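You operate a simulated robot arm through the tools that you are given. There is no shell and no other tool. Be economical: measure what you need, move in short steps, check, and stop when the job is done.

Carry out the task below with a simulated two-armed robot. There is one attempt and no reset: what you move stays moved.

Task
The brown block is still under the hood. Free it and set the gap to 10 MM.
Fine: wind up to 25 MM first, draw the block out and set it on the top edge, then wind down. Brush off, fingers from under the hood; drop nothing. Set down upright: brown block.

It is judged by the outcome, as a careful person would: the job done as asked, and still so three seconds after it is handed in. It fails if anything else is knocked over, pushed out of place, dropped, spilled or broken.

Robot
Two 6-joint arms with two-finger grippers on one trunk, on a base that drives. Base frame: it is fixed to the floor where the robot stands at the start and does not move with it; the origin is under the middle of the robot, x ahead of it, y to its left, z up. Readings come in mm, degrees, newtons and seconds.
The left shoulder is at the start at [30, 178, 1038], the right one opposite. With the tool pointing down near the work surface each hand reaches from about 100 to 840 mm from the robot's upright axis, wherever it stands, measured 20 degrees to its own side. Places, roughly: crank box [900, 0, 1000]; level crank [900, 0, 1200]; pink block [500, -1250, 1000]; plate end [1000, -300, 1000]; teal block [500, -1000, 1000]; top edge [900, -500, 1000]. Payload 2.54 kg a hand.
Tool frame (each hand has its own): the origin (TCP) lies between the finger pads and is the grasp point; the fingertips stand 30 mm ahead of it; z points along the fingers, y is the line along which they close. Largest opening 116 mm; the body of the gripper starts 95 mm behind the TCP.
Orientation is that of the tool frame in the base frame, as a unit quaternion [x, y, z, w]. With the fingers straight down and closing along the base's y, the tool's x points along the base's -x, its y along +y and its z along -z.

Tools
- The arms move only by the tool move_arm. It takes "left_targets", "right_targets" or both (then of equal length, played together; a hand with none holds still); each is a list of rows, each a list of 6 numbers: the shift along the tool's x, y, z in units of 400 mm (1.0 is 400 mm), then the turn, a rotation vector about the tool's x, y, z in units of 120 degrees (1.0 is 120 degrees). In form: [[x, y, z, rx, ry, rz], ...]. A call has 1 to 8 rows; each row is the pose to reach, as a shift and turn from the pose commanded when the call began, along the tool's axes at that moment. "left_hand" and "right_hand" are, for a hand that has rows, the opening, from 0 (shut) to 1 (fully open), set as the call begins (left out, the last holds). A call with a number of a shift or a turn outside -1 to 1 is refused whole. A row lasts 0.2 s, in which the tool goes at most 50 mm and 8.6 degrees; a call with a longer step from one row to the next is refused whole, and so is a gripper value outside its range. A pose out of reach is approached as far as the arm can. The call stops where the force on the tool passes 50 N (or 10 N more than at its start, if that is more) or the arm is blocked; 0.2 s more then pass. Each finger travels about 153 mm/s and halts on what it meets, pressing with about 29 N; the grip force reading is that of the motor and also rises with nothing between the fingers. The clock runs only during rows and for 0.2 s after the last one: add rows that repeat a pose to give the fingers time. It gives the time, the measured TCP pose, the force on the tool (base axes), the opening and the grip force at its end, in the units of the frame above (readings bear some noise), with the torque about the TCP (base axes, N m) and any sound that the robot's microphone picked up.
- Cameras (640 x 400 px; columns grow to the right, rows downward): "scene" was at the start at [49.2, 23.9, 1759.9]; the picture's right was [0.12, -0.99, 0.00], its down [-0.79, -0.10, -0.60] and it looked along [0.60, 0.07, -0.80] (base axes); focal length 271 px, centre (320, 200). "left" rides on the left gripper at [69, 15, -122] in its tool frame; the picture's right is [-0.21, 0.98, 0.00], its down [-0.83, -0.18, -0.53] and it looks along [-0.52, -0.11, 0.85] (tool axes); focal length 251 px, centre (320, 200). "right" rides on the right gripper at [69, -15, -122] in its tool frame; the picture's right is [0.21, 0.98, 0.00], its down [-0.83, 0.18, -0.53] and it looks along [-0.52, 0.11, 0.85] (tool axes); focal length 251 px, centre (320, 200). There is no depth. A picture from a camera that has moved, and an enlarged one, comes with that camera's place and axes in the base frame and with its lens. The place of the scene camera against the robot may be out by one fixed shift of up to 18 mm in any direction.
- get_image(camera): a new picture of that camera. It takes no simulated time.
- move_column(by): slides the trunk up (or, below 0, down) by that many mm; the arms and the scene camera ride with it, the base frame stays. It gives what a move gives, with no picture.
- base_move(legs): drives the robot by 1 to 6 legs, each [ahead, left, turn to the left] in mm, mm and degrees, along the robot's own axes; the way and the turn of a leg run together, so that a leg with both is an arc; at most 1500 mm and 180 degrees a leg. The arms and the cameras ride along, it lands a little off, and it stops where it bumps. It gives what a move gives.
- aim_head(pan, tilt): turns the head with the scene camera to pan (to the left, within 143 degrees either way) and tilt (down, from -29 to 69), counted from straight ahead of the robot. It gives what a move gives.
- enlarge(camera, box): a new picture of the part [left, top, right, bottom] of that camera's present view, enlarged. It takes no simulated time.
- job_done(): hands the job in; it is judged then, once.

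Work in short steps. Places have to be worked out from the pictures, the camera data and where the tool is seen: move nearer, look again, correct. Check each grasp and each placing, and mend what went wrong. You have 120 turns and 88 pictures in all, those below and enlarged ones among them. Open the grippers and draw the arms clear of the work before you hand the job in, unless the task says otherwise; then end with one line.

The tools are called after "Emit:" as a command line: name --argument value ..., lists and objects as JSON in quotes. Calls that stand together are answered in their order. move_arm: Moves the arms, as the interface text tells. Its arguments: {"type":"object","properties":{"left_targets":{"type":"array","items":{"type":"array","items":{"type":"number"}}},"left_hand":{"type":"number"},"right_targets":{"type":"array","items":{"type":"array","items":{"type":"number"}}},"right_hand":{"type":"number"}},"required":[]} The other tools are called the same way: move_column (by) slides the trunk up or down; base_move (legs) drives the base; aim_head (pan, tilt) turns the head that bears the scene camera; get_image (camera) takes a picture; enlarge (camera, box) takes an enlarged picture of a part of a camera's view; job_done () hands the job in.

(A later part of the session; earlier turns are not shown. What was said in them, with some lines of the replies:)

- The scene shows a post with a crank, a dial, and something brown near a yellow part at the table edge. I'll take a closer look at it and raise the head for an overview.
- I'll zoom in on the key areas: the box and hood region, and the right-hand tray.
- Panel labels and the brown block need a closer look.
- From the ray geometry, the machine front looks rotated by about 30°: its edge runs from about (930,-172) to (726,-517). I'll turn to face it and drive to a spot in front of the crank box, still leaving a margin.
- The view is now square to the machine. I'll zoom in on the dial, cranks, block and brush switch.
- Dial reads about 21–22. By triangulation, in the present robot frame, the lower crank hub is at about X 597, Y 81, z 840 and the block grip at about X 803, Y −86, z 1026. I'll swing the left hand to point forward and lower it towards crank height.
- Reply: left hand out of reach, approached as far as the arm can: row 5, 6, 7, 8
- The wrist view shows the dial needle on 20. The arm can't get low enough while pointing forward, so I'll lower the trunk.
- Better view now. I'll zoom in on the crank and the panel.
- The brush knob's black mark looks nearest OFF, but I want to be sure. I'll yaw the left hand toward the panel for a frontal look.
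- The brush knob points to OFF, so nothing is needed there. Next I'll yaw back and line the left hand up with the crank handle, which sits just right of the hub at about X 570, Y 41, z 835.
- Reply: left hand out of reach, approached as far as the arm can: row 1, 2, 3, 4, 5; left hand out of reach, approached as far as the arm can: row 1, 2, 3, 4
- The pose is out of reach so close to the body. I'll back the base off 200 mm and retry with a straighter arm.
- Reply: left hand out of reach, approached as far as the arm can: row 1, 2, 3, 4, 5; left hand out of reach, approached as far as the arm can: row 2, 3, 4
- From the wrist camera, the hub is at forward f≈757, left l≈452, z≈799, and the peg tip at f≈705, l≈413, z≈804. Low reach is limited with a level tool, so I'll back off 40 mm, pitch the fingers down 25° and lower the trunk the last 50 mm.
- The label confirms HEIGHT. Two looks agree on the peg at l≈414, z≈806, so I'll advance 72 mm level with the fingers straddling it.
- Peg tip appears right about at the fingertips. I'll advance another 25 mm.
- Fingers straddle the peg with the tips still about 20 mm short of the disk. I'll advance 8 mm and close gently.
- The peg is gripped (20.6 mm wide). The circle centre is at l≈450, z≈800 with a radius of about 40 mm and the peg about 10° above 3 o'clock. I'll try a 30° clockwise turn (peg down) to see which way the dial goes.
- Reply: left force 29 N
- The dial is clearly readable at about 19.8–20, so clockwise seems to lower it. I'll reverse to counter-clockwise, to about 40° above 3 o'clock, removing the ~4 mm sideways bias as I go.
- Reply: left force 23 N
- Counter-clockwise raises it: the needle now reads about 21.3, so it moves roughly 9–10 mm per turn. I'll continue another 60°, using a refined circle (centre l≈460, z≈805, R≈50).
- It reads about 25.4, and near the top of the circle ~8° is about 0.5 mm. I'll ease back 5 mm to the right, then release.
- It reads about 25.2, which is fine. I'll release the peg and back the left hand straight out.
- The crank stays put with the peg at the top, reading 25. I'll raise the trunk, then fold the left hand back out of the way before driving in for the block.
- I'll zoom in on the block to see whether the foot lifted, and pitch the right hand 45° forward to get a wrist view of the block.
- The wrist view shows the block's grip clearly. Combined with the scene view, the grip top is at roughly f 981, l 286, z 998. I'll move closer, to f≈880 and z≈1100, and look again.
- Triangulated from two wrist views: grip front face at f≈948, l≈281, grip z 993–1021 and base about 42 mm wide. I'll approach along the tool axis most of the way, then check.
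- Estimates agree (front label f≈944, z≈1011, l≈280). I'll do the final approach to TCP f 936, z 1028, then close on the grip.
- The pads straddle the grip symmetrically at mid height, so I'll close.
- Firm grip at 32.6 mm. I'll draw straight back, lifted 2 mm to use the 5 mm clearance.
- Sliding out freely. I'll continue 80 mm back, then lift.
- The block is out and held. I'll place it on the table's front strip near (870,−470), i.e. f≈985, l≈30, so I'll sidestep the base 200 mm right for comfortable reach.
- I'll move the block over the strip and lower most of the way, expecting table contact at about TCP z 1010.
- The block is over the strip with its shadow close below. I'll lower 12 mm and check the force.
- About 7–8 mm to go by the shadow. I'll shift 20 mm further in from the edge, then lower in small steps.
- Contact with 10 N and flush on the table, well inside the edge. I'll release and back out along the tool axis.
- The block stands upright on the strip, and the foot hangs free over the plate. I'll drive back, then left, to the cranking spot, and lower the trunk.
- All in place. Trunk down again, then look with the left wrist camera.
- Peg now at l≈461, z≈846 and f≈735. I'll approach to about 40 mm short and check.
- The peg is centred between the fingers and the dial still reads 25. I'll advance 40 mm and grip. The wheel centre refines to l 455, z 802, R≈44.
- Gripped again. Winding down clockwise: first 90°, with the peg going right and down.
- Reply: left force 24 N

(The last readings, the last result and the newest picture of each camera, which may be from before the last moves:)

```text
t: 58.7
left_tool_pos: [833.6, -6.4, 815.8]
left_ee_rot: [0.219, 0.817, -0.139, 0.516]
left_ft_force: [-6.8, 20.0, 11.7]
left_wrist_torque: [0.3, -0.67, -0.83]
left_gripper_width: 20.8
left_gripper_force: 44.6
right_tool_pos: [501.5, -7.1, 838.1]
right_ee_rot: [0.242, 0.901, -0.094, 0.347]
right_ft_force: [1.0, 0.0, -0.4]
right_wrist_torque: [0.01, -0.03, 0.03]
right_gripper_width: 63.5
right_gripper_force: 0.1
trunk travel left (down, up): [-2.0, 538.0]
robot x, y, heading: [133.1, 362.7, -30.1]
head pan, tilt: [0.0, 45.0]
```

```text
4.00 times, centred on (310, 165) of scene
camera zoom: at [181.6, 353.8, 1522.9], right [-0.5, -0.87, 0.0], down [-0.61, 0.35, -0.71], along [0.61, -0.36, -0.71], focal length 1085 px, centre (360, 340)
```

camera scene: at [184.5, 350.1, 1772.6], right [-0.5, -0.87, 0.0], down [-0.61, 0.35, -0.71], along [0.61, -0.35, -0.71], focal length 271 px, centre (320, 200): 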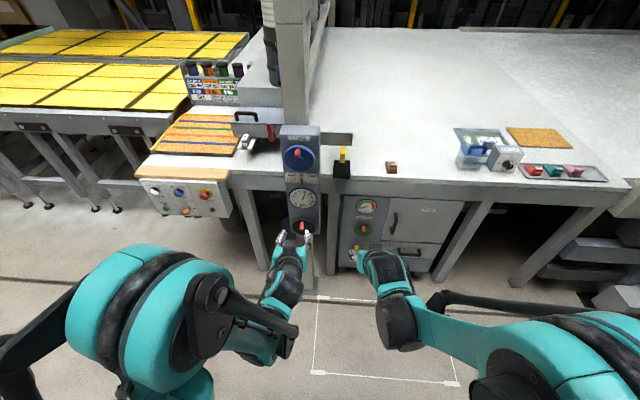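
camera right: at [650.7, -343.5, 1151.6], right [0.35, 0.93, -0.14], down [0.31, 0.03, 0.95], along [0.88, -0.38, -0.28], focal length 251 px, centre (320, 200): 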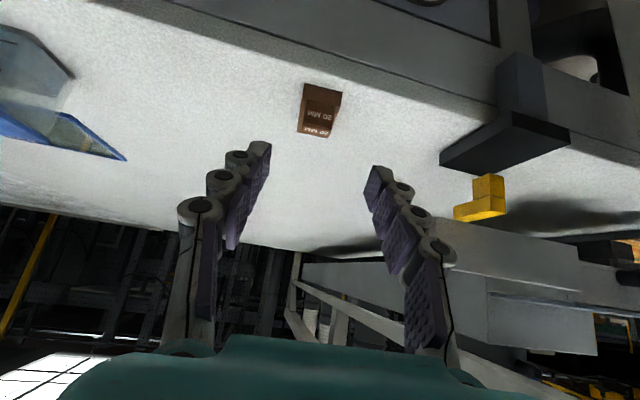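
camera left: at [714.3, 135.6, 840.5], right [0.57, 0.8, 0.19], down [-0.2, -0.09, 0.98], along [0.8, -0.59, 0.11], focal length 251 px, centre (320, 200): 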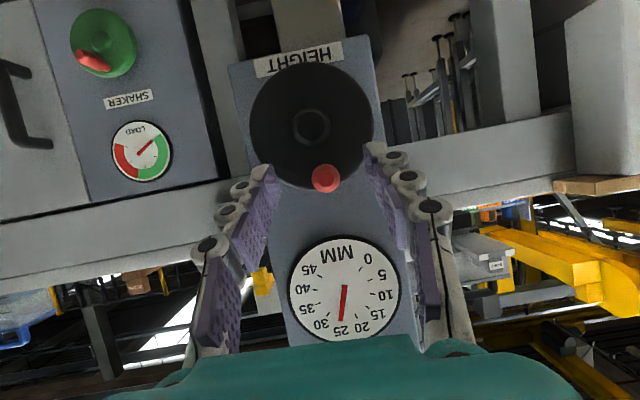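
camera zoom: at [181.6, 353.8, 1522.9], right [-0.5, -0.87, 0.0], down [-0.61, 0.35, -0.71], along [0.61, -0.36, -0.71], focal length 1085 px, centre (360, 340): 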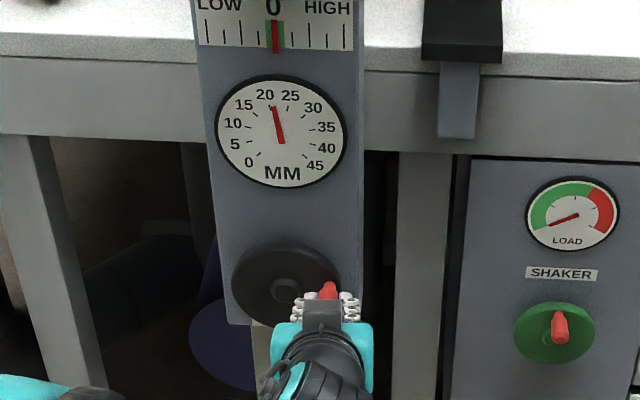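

90° took it from ~25.2 to ~20.7, about 18–20 mm per turn. I'll continue another 90°, easing back 3 mm to relieve the axial push.

Emit:
move_arm --left_targets '[[0.0285, 0.0043, 0.0061, 0, 0, 0], [0.0536, 0.011, 0.018, 0, 0, 0], [0.0762, 0.0245, 0.0287, 0, 0, 0], [0.0948, 0.044, 0.0374, 0, 0, 0], [0.1081, 0.0683, 0.0438, 0, 0, 0], [0.1155, 0.0955, 0.0473, 0, 0, 0]]'

Emit:
enlarge --camera "scene" --box '[270, 115, 350, 215]'

```text
t: 59.9
left_tool_pos: [839.9, 5.6, 765.0]
left_ee_rot: [0.223, 0.818, -0.141, 0.512]
left_ft_force: [-1.6, -6.7, -10.2]
left_wrist_torque: [-0.17, 0.06, -1.2]
left_gripper_width: 19.3
left_gripper_force: 43.7
right_tool_pos: [503.4, -10.5, 836.3]
right_ee_rot: [0.243, 0.901, -0.093, 0.346]
right_ft_force: [0.6, 0.3, -0.7]
right_wrist_torque: [0.0, 0.02, -0.02]
right_gripper_width: 63.5
right_gripper_force: 0.1
trunk travel left (down, up): [-2.0, 538.0]
robot x, y, heading: [135.1, 361.8, -30.3]
head pan, tilt: [0.0, 45.0]
stopped in row 5 (left hand): the force on the tool passed its limit at 55 N (the readings are from after the stop); the commanded pose is now the measured one
```

```text
4.00 times, centred on (310, 165) of scene
camera zoom: at [184.8, 349.4, 1522.5], right [-0.5, -0.86, 0.0], down [-0.61, 0.36, -0.71], along [0.61, -0.36, -0.71], focal length 1085 px, centre (360, 340)
```

zoom: 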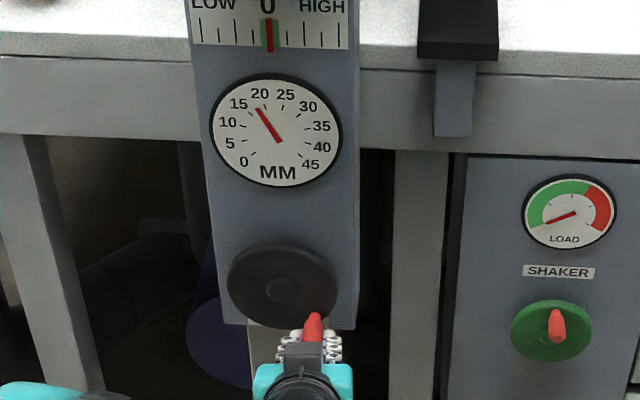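

The force limit tripped at about 18 mm because the fingers slipped low on the peg. I'll open and look to re-centre the grip.

Emit:
move_arm --left_targets '[[0, 0, 0, 0, 0, 0], [0, 0, 0, 0, 0, 0], [0.0214, 0, -0.0451, 0, 0, 0]]' --left_hand 0.5

Emit:
get_image --camera "left"

```text
t: 60.7
left_tool_pos: [822.4, 17.8, 768.2]
left_ee_rot: [0.221, 0.818, -0.14, 0.513]
left_ft_force: [1.3, 0.5, 1.3]
left_wrist_torque: [-0.01, -0.02, -0.02]
left_gripper_width: 57.8
left_gripper_force: 0.1
right_tool_pos: [500.9, -10.3, 836.5]
right_ee_rot: [0.243, 0.902, -0.093, 0.346]
right_ft_force: [-0.8, -0.5, -0.2]
right_wrist_torque: [-0.02, 0.01, 0.02]
right_gripper_width: 63.9
right_gripper_force: 0.0
trunk travel left (down, up): [-2.0, 538.0]
robot x, y, heading: [132.0, 362.3, -30.3]
head pan, tilt: [0.0, 45.0]
```

```text
22 pictures are left
camera left: at [710.4, 101.3, 758.9], right [0.58, 0.8, 0.19], down [-0.2, -0.09, 0.98], along [0.79, -0.6, 0.1], focal length 251 px, centre (320, 200)
```

left: 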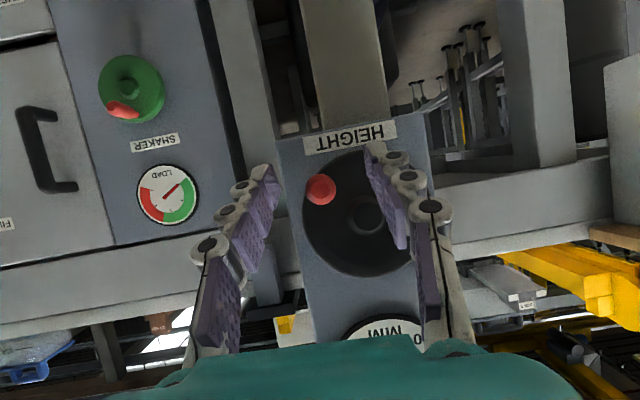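

Peg located at l≈424, z≈769 (about −48°). I'll regrip centred on it.

Emit:
move_arm --left_targets '[[-0.02, -0.003, 0.025, 0, 0, 0], [-0.0381, -0.006, 0.051, 0, 0, 0]]'

Emit:
move_arm --left_targets '[[0, 0, 0, 0, 0, 0], [0, 0, 0, 0, 0, 0], [0, 0, 0, 0, 0, 0]]' --left_hand 0

```text
t: 61.3
left_tool_pos: [842.8, 3.1, 771.4]
left_ee_rot: [0.222, 0.817, -0.14, 0.513]
left_ft_force: [0.1, 0.3, 0.4]
left_wrist_torque: [-0.01, 0.0, -0.02]
left_gripper_width: 57.9
left_gripper_force: 0.1
right_tool_pos: [500.9, -10.1, 836.0]
right_ee_rot: [0.244, 0.901, -0.093, 0.346]
right_ft_force: [-0.4, -0.5, 0.2]
right_wrist_torque: [-0.04, 0.04, 0.01]
right_gripper_width: 63.9
right_gripper_force: 0.1
trunk travel left (down, up): [-2.0, 538.0]
robot x, y, heading: [136.8, 359.3, -30.2]
head pan, tilt: [0.0, 45.0]
```

```text
t: 62.1
left_tool_pos: [842.0, 0.6, 771.8]
left_ee_rot: [0.223, 0.817, -0.141, 0.513]
left_ft_force: [-3.6, -1.8, 0.1]
left_wrist_torque: [0.15, -0.01, -1.48]
left_gripper_width: 20.4
left_gripper_force: 45.3
right_tool_pos: [501.3, -9.5, 836.4]
right_ee_rot: [0.242, 0.902, -0.093, 0.346]
right_ft_force: [0.3, -0.1, 0.6]
right_wrist_torque: [0.0, -0.01, 0.0]
right_gripper_width: 63.9
right_gripper_force: 0.1
trunk travel left (down, up): [-2.0, 538.0]
robot x, y, heading: [133.8, 361.1, -30.1]
head pan, tilt: [0.0, 45.0]
```

Emit:
move_arm --left_targets '[[0.0147, 0.0228, 0.007, 0, 0, 0], [0.0237, 0.0493, 0.0112, 0, 0, 0], [0.026, 0.077, 0.0123, 0, 0, 0], [0.0219, 0.1048, 0.0104, 0, 0, 0], [0.0113, 0.1303, 0.0054, 0, 0, 0]]'

Emit:
enlarge --camera "scene" --box '[270, 115, 350, 215]'

```text
t: 63.3
left_tool_pos: [869.9, 47.6, 766.9]
left_ee_rot: [0.222, 0.818, -0.141, 0.512]
left_ft_force: [5.8, -12.9, -6.8]
left_wrist_torque: [0.55, 0.4, -1.22]
left_gripper_width: 20.2
left_gripper_force: 45.1
right_tool_pos: [502.4, -11.3, 837.2]
right_ee_rot: [0.243, 0.902, -0.094, 0.345]
right_ft_force: [-0.7, 0.6, -0.3]
right_wrist_torque: [0.0, 0.02, 0.02]
right_gripper_width: 63.8
right_gripper_force: 0.2
trunk travel left (down, up): [-2.0, 538.0]
robot x, y, heading: [134.7, 359.3, -29.9]
head pan, tilt: [0.0, 45.0]
```

```text
4.00 times, centred on (310, 165) of scene
camera zoom: at [185.2, 348.7, 1522.7], right [-0.5, -0.86, 0.0], down [-0.61, 0.36, -0.71], along [0.61, -0.35, -0.71], focal length 1085 px, centre (360, 340)
```

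zoom: 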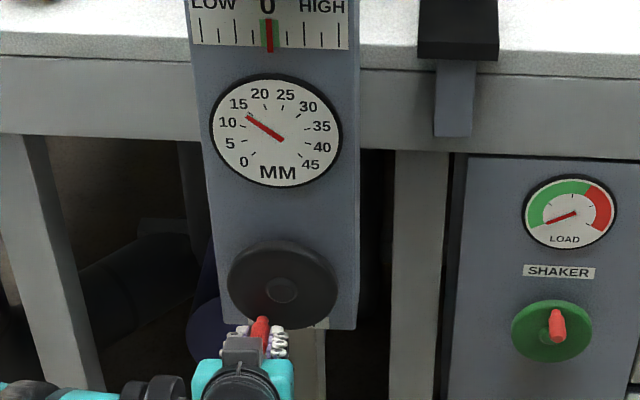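

It reads about 14. I'll continue 45° up the left side.

Emit:
move_arm --left_targets '[[-0.0082, 0.011, -0.004, 0, 0, 0], [-0.0165, 0.0213, -0.0078, 0, 0, 0], [-0.0269, 0.03, -0.0128, 0, 0, 0], [-0.0373, 0.0373, -0.0177, 0, 0, 0], [-0.0492, 0.0425, -0.0233, 0, 0, 0], [-0.0612, 0.0465, -0.029, 0, 0, 0]]'

Emit:
enlarge --camera "scene" --box '[270, 115, 350, 215]'

```text
t: 64.7
left_tool_pos: [881.0, 65.2, 792.2]
left_ee_rot: [0.222, 0.818, -0.141, 0.512]
left_ft_force: [8.9, -1.4, -10.4]
left_wrist_torque: [0.59, 0.45, -1.13]
left_gripper_width: 20.4
left_gripper_force: 45.2
right_tool_pos: [502.9, -10.4, 834.7]
right_ee_rot: [0.243, 0.901, -0.093, 0.346]
right_ft_force: [-0.3, 0.5, -0.5]
right_wrist_torque: [-0.06, -0.01, 0.01]
right_gripper_width: 63.7
right_gripper_force: 0.2
trunk travel left (down, up): [-2.0, 538.0]
robot x, y, heading: [127.6, 359.2, -30.2]
head pan, tilt: [0.0, 45.0]
```

```text
4.00 times, centred on (310, 165) of scene
camera zoom: at [185.6, 349.5, 1522.6], right [-0.5, -0.86, 0.0], down [-0.61, 0.36, -0.71], along [0.61, -0.35, -0.71], focal length 1085 px, centre (360, 340)
```

zoom: 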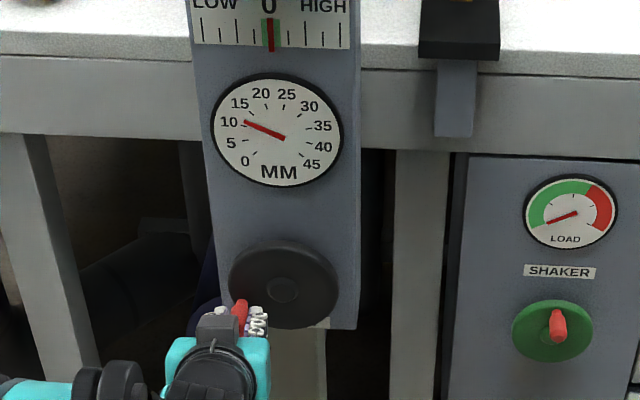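

About 11.6 now. Another ~22° up, then a fine reading.

Emit:
move_arm --left_targets '[[-0.009, 0.001, -0.0043, 0, 0, 0], [-0.0181, 0.0018, -0.0086, 0, 0, 0], [-0.0276, 0.0015, -0.013, 0, 0, 0], [-0.0371, 0.0008, -0.0175, 0, 0, 0]]'

Emit:
enlarge --camera "scene" --box '[283, 130, 319, 164]'

```text
t: 65.7
left_tool_pos: [882.7, 68.2, 808.6]
left_ee_rot: [0.221, 0.818, -0.141, 0.512]
left_ft_force: [23.8, 21.8, -3.9]
left_wrist_torque: [0.59, 0.19, -0.72]
left_gripper_width: 20.2
left_gripper_force: 44.7
right_tool_pos: [503.5, -9.7, 835.1]
right_ee_rot: [0.242, 0.902, -0.094, 0.345]
right_ft_force: [-0.7, 0.2, 0.6]
right_wrist_torque: [-0.05, 0.0, 0.01]
right_gripper_width: 63.9
right_gripper_force: 0.0
trunk travel left (down, up): [-2.0, 538.0]
robot x, y, heading: [134.5, 365.9, -30.0]
head pan, tilt: [0.0, 45.0]
```

```text
11.76 times, centred on (301, 147) of scene
camera zoom: at [186.7, 352.6, 1522.7], right [-0.5, -0.87, 0.0], down [-0.61, 0.35, -0.71], along [0.61, -0.36, -0.71], focal length 3190 px, centre (544, 824)
```

zoom: 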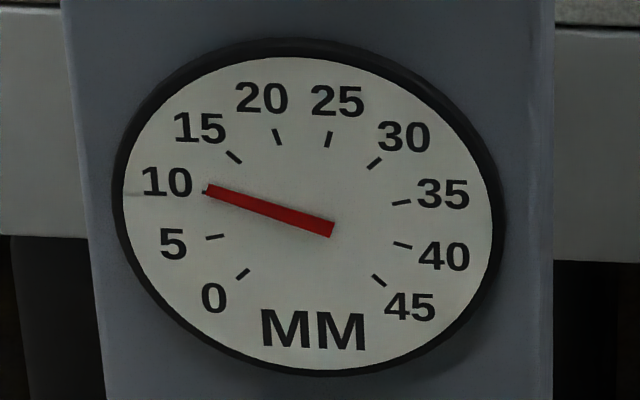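

It reads about 10.2 with a 30 N sideways pull. I'll nudge up 2.5 mm and relieve 3 mm to the left.

Emit:
move_arm --left_targets '[[-0.0028, 0.004, -0.0013, 0, 0, 0], [-0.0057, 0.008, -0.0027, 0, 0, 0], [-0.0057, 0.008, -0.0027, 0, 0, 0]]'

Emit:
enlarge --camera "scene" --box '[283, 130, 319, 164]'

```text
t: 66.5
left_tool_pos: [883.3, 68.5, 810.4]
left_ee_rot: [0.222, 0.817, -0.142, 0.512]
left_ft_force: [21.8, 17.4, -2.5]
left_wrist_torque: [0.25, -0.15, -0.74]
left_gripper_width: 19.9
left_gripper_force: 44.5
right_tool_pos: [501.3, -9.3, 836.6]
right_ee_rot: [0.242, 0.902, -0.094, 0.346]
right_ft_force: [-0.2, 0.8, -0.3]
right_wrist_torque: [0.0, 0.0, -0.02]
right_gripper_width: 63.7
right_gripper_force: 0.2
trunk travel left (down, up): [-2.0, 538.0]
robot x, y, heading: [138.0, 365.1, -30.2]
head pan, tilt: [0.0, 45.0]
```

```text
11.76 times, centred on (301, 147) of scene
camera zoom: at [186.1, 352.0, 1522.6], right [-0.5, -0.86, 0.0], down [-0.61, 0.35, -0.71], along [0.61, -0.36, -0.71], focal length 3190 px, centre (544, 824)
```

zoom: 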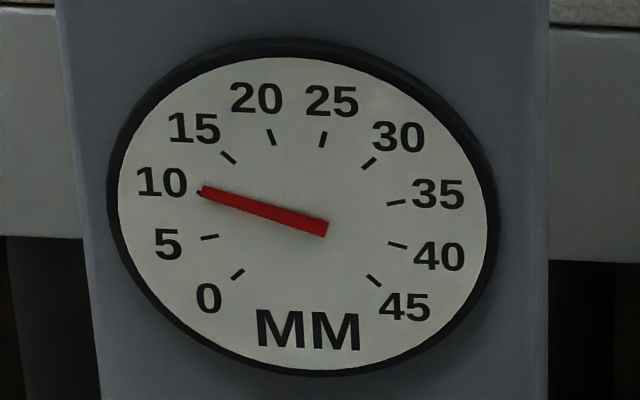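

Needle is on 10. I'll release and withdraw straight back.

Emit:
move_arm --left_targets '[[0, 0, 0, 0, 0, 0], [0, 0, 0, 0, 0, 0], [0, 0, 0, 0, 0, 0], [0.05, 0, -0.1, 0, 0, 0], [0.1, 0, -0.2, 0, 0, 0], [0.15, 0, -0.3, 0, 0, 0]]' --left_hand 0.4

Emit:
enlarge --camera "scene" --box '[283, 130, 319, 164]'

Emit:
get_image --camera "scene"

```text
t: 67.9
left_tool_pos: [766.3, 135.6, 809.5]
left_ee_rot: [0.222, 0.817, -0.142, 0.513]
left_ft_force: [-0.5, 0.8, 0.7]
left_wrist_torque: [-0.01, 0.0, 0.02]
left_gripper_width: 46.3
left_gripper_force: 0.1
right_tool_pos: [500.5, -9.2, 837.3]
right_ee_rot: [0.242, 0.902, -0.093, 0.346]
right_ft_force: [-0.8, -0.5, 0.7]
right_wrist_torque: [0.03, -0.01, 0.01]
right_gripper_width: 63.9
right_gripper_force: 0.0
trunk travel left (down, up): [-2.0, 538.0]
robot x, y, heading: [131.3, 362.6, -30.0]
head pan, tilt: [0.0, 45.0]
```

```text
11.76 times, centred on (301, 147) of scene
camera zoom: at [182.8, 350.4, 1522.7], right [-0.5, -0.86, 0.0], down [-0.61, 0.36, -0.71], along [0.61, -0.36, -0.71], focal length 3190 px, centre (544, 824)
```

zoom: 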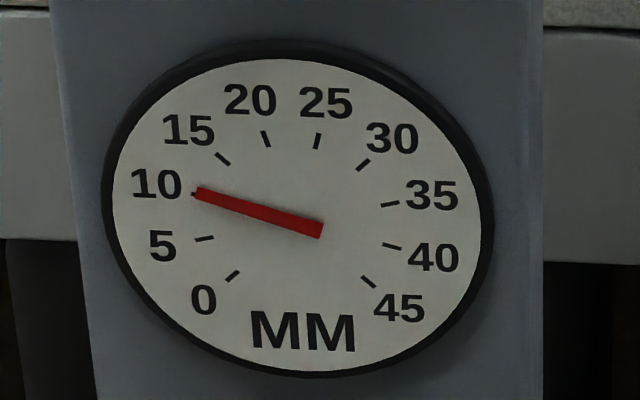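

```text
16 pictures are left
camera scene: at [182.8, 350.4, 1522.7], right [-0.5, -0.86, 0.0], down [-0.61, 0.36, -0.71], along [0.61, -0.36, -0.71], focal length 271 px, centre (320, 200)
```

scene: 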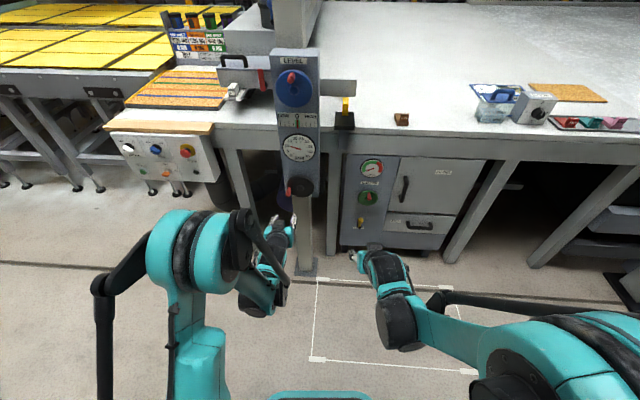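

The dial stays on 10 after release. Final checks on the brush switch and the block.

Emit:
enlarge --camera "scene" --box '[110, 125, 215, 195]'

Emit:
enlarge --camera "scene" --box '[325, 80, 425, 145]'

```text
5.71 times, centred on (162, 160) of scene
camera zoom: at [182.8, 350.4, 1522.7], right [-0.5, -0.86, 0.0], down [-0.61, 0.36, -0.71], along [0.61, -0.36, -0.71], focal length 1549 px, centre (1220, 429)
```

zoom: 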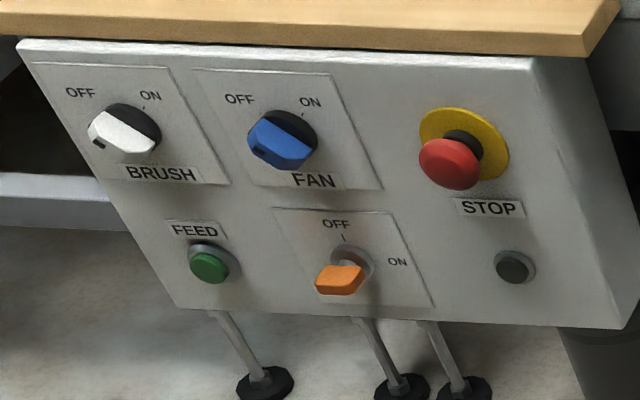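

```text
6.15 times, centred on (375, 112) of scene
camera zoom: at [182.8, 350.4, 1522.7], right [-0.5, -0.86, 0.0], down [-0.61, 0.36, -0.71], along [0.61, -0.36, -0.71], focal length 1669 px, centre (-18, 738)
```

zoom: 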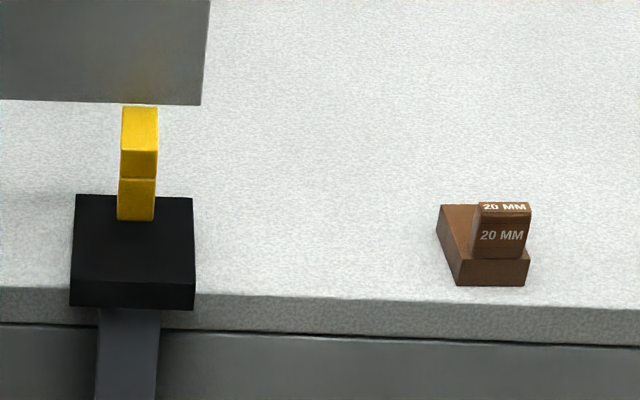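

The brush mark is at OFF, the block stands upright on the top edge, and the foot hangs over an empty plate. I'll back the robot clear and hand in.

Emit:
base_move --legs '[[-150, 0, 0]]'

Emit:
enlarge --camera "scene" --box '[270, 60, 430, 200]'

```text
t: 69.3
left_tool_pos: [634.7, 210.9, 810.2]
left_ee_rot: [0.223, 0.817, -0.142, 0.513]
left_ft_force: [-0.1, 0.4, -0.4]
left_wrist_torque: [-0.04, 0.03, 0.02]
left_gripper_width: 46.1
left_gripper_force: 0.1
right_tool_pos: [371.0, 65.7, 837.3]
right_ee_rot: [0.243, 0.901, -0.093, 0.347]
right_ft_force: [0.3, 0.6, -0.2]
right_wrist_torque: [-0.03, -0.05, 0.02]
right_gripper_width: 63.6
right_gripper_force: 0.0
trunk travel left (down, up): [-2.0, 538.0]
robot x, y, heading: [5.1, 436.3, -30.0]
head pan, tilt: [0.0, 45.0]
```

```text
2.86 times, centred on (350, 130) of scene
camera zoom: at [51.8, 426.5, 1522.8], right [-0.5, -0.86, 0.0], down [-0.61, 0.36, -0.71], along [0.61, -0.36, -0.71], focal length 775 px, centre (234, 400)
```

zoom: 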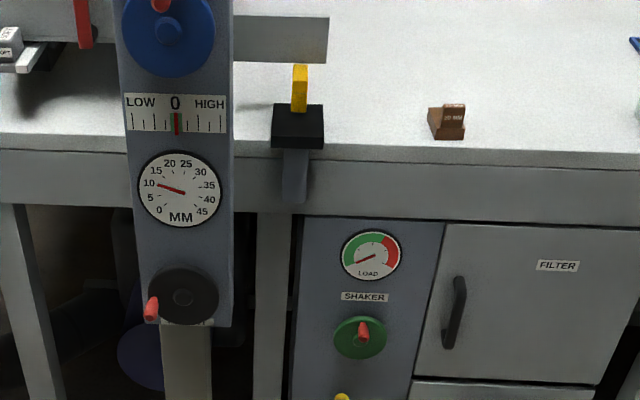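

The dial is on 10, the level is at 0, and the block stands on the edge with both arms clear.

Emit:
job_done

```text
The job is handed in.
```

The brown block is out from under the hood and standing upright on the top edge, and the gap is wound down to 10 mm after opening to about 25 mm first; the brush is off, nothing was dropped, and both hands are clear.
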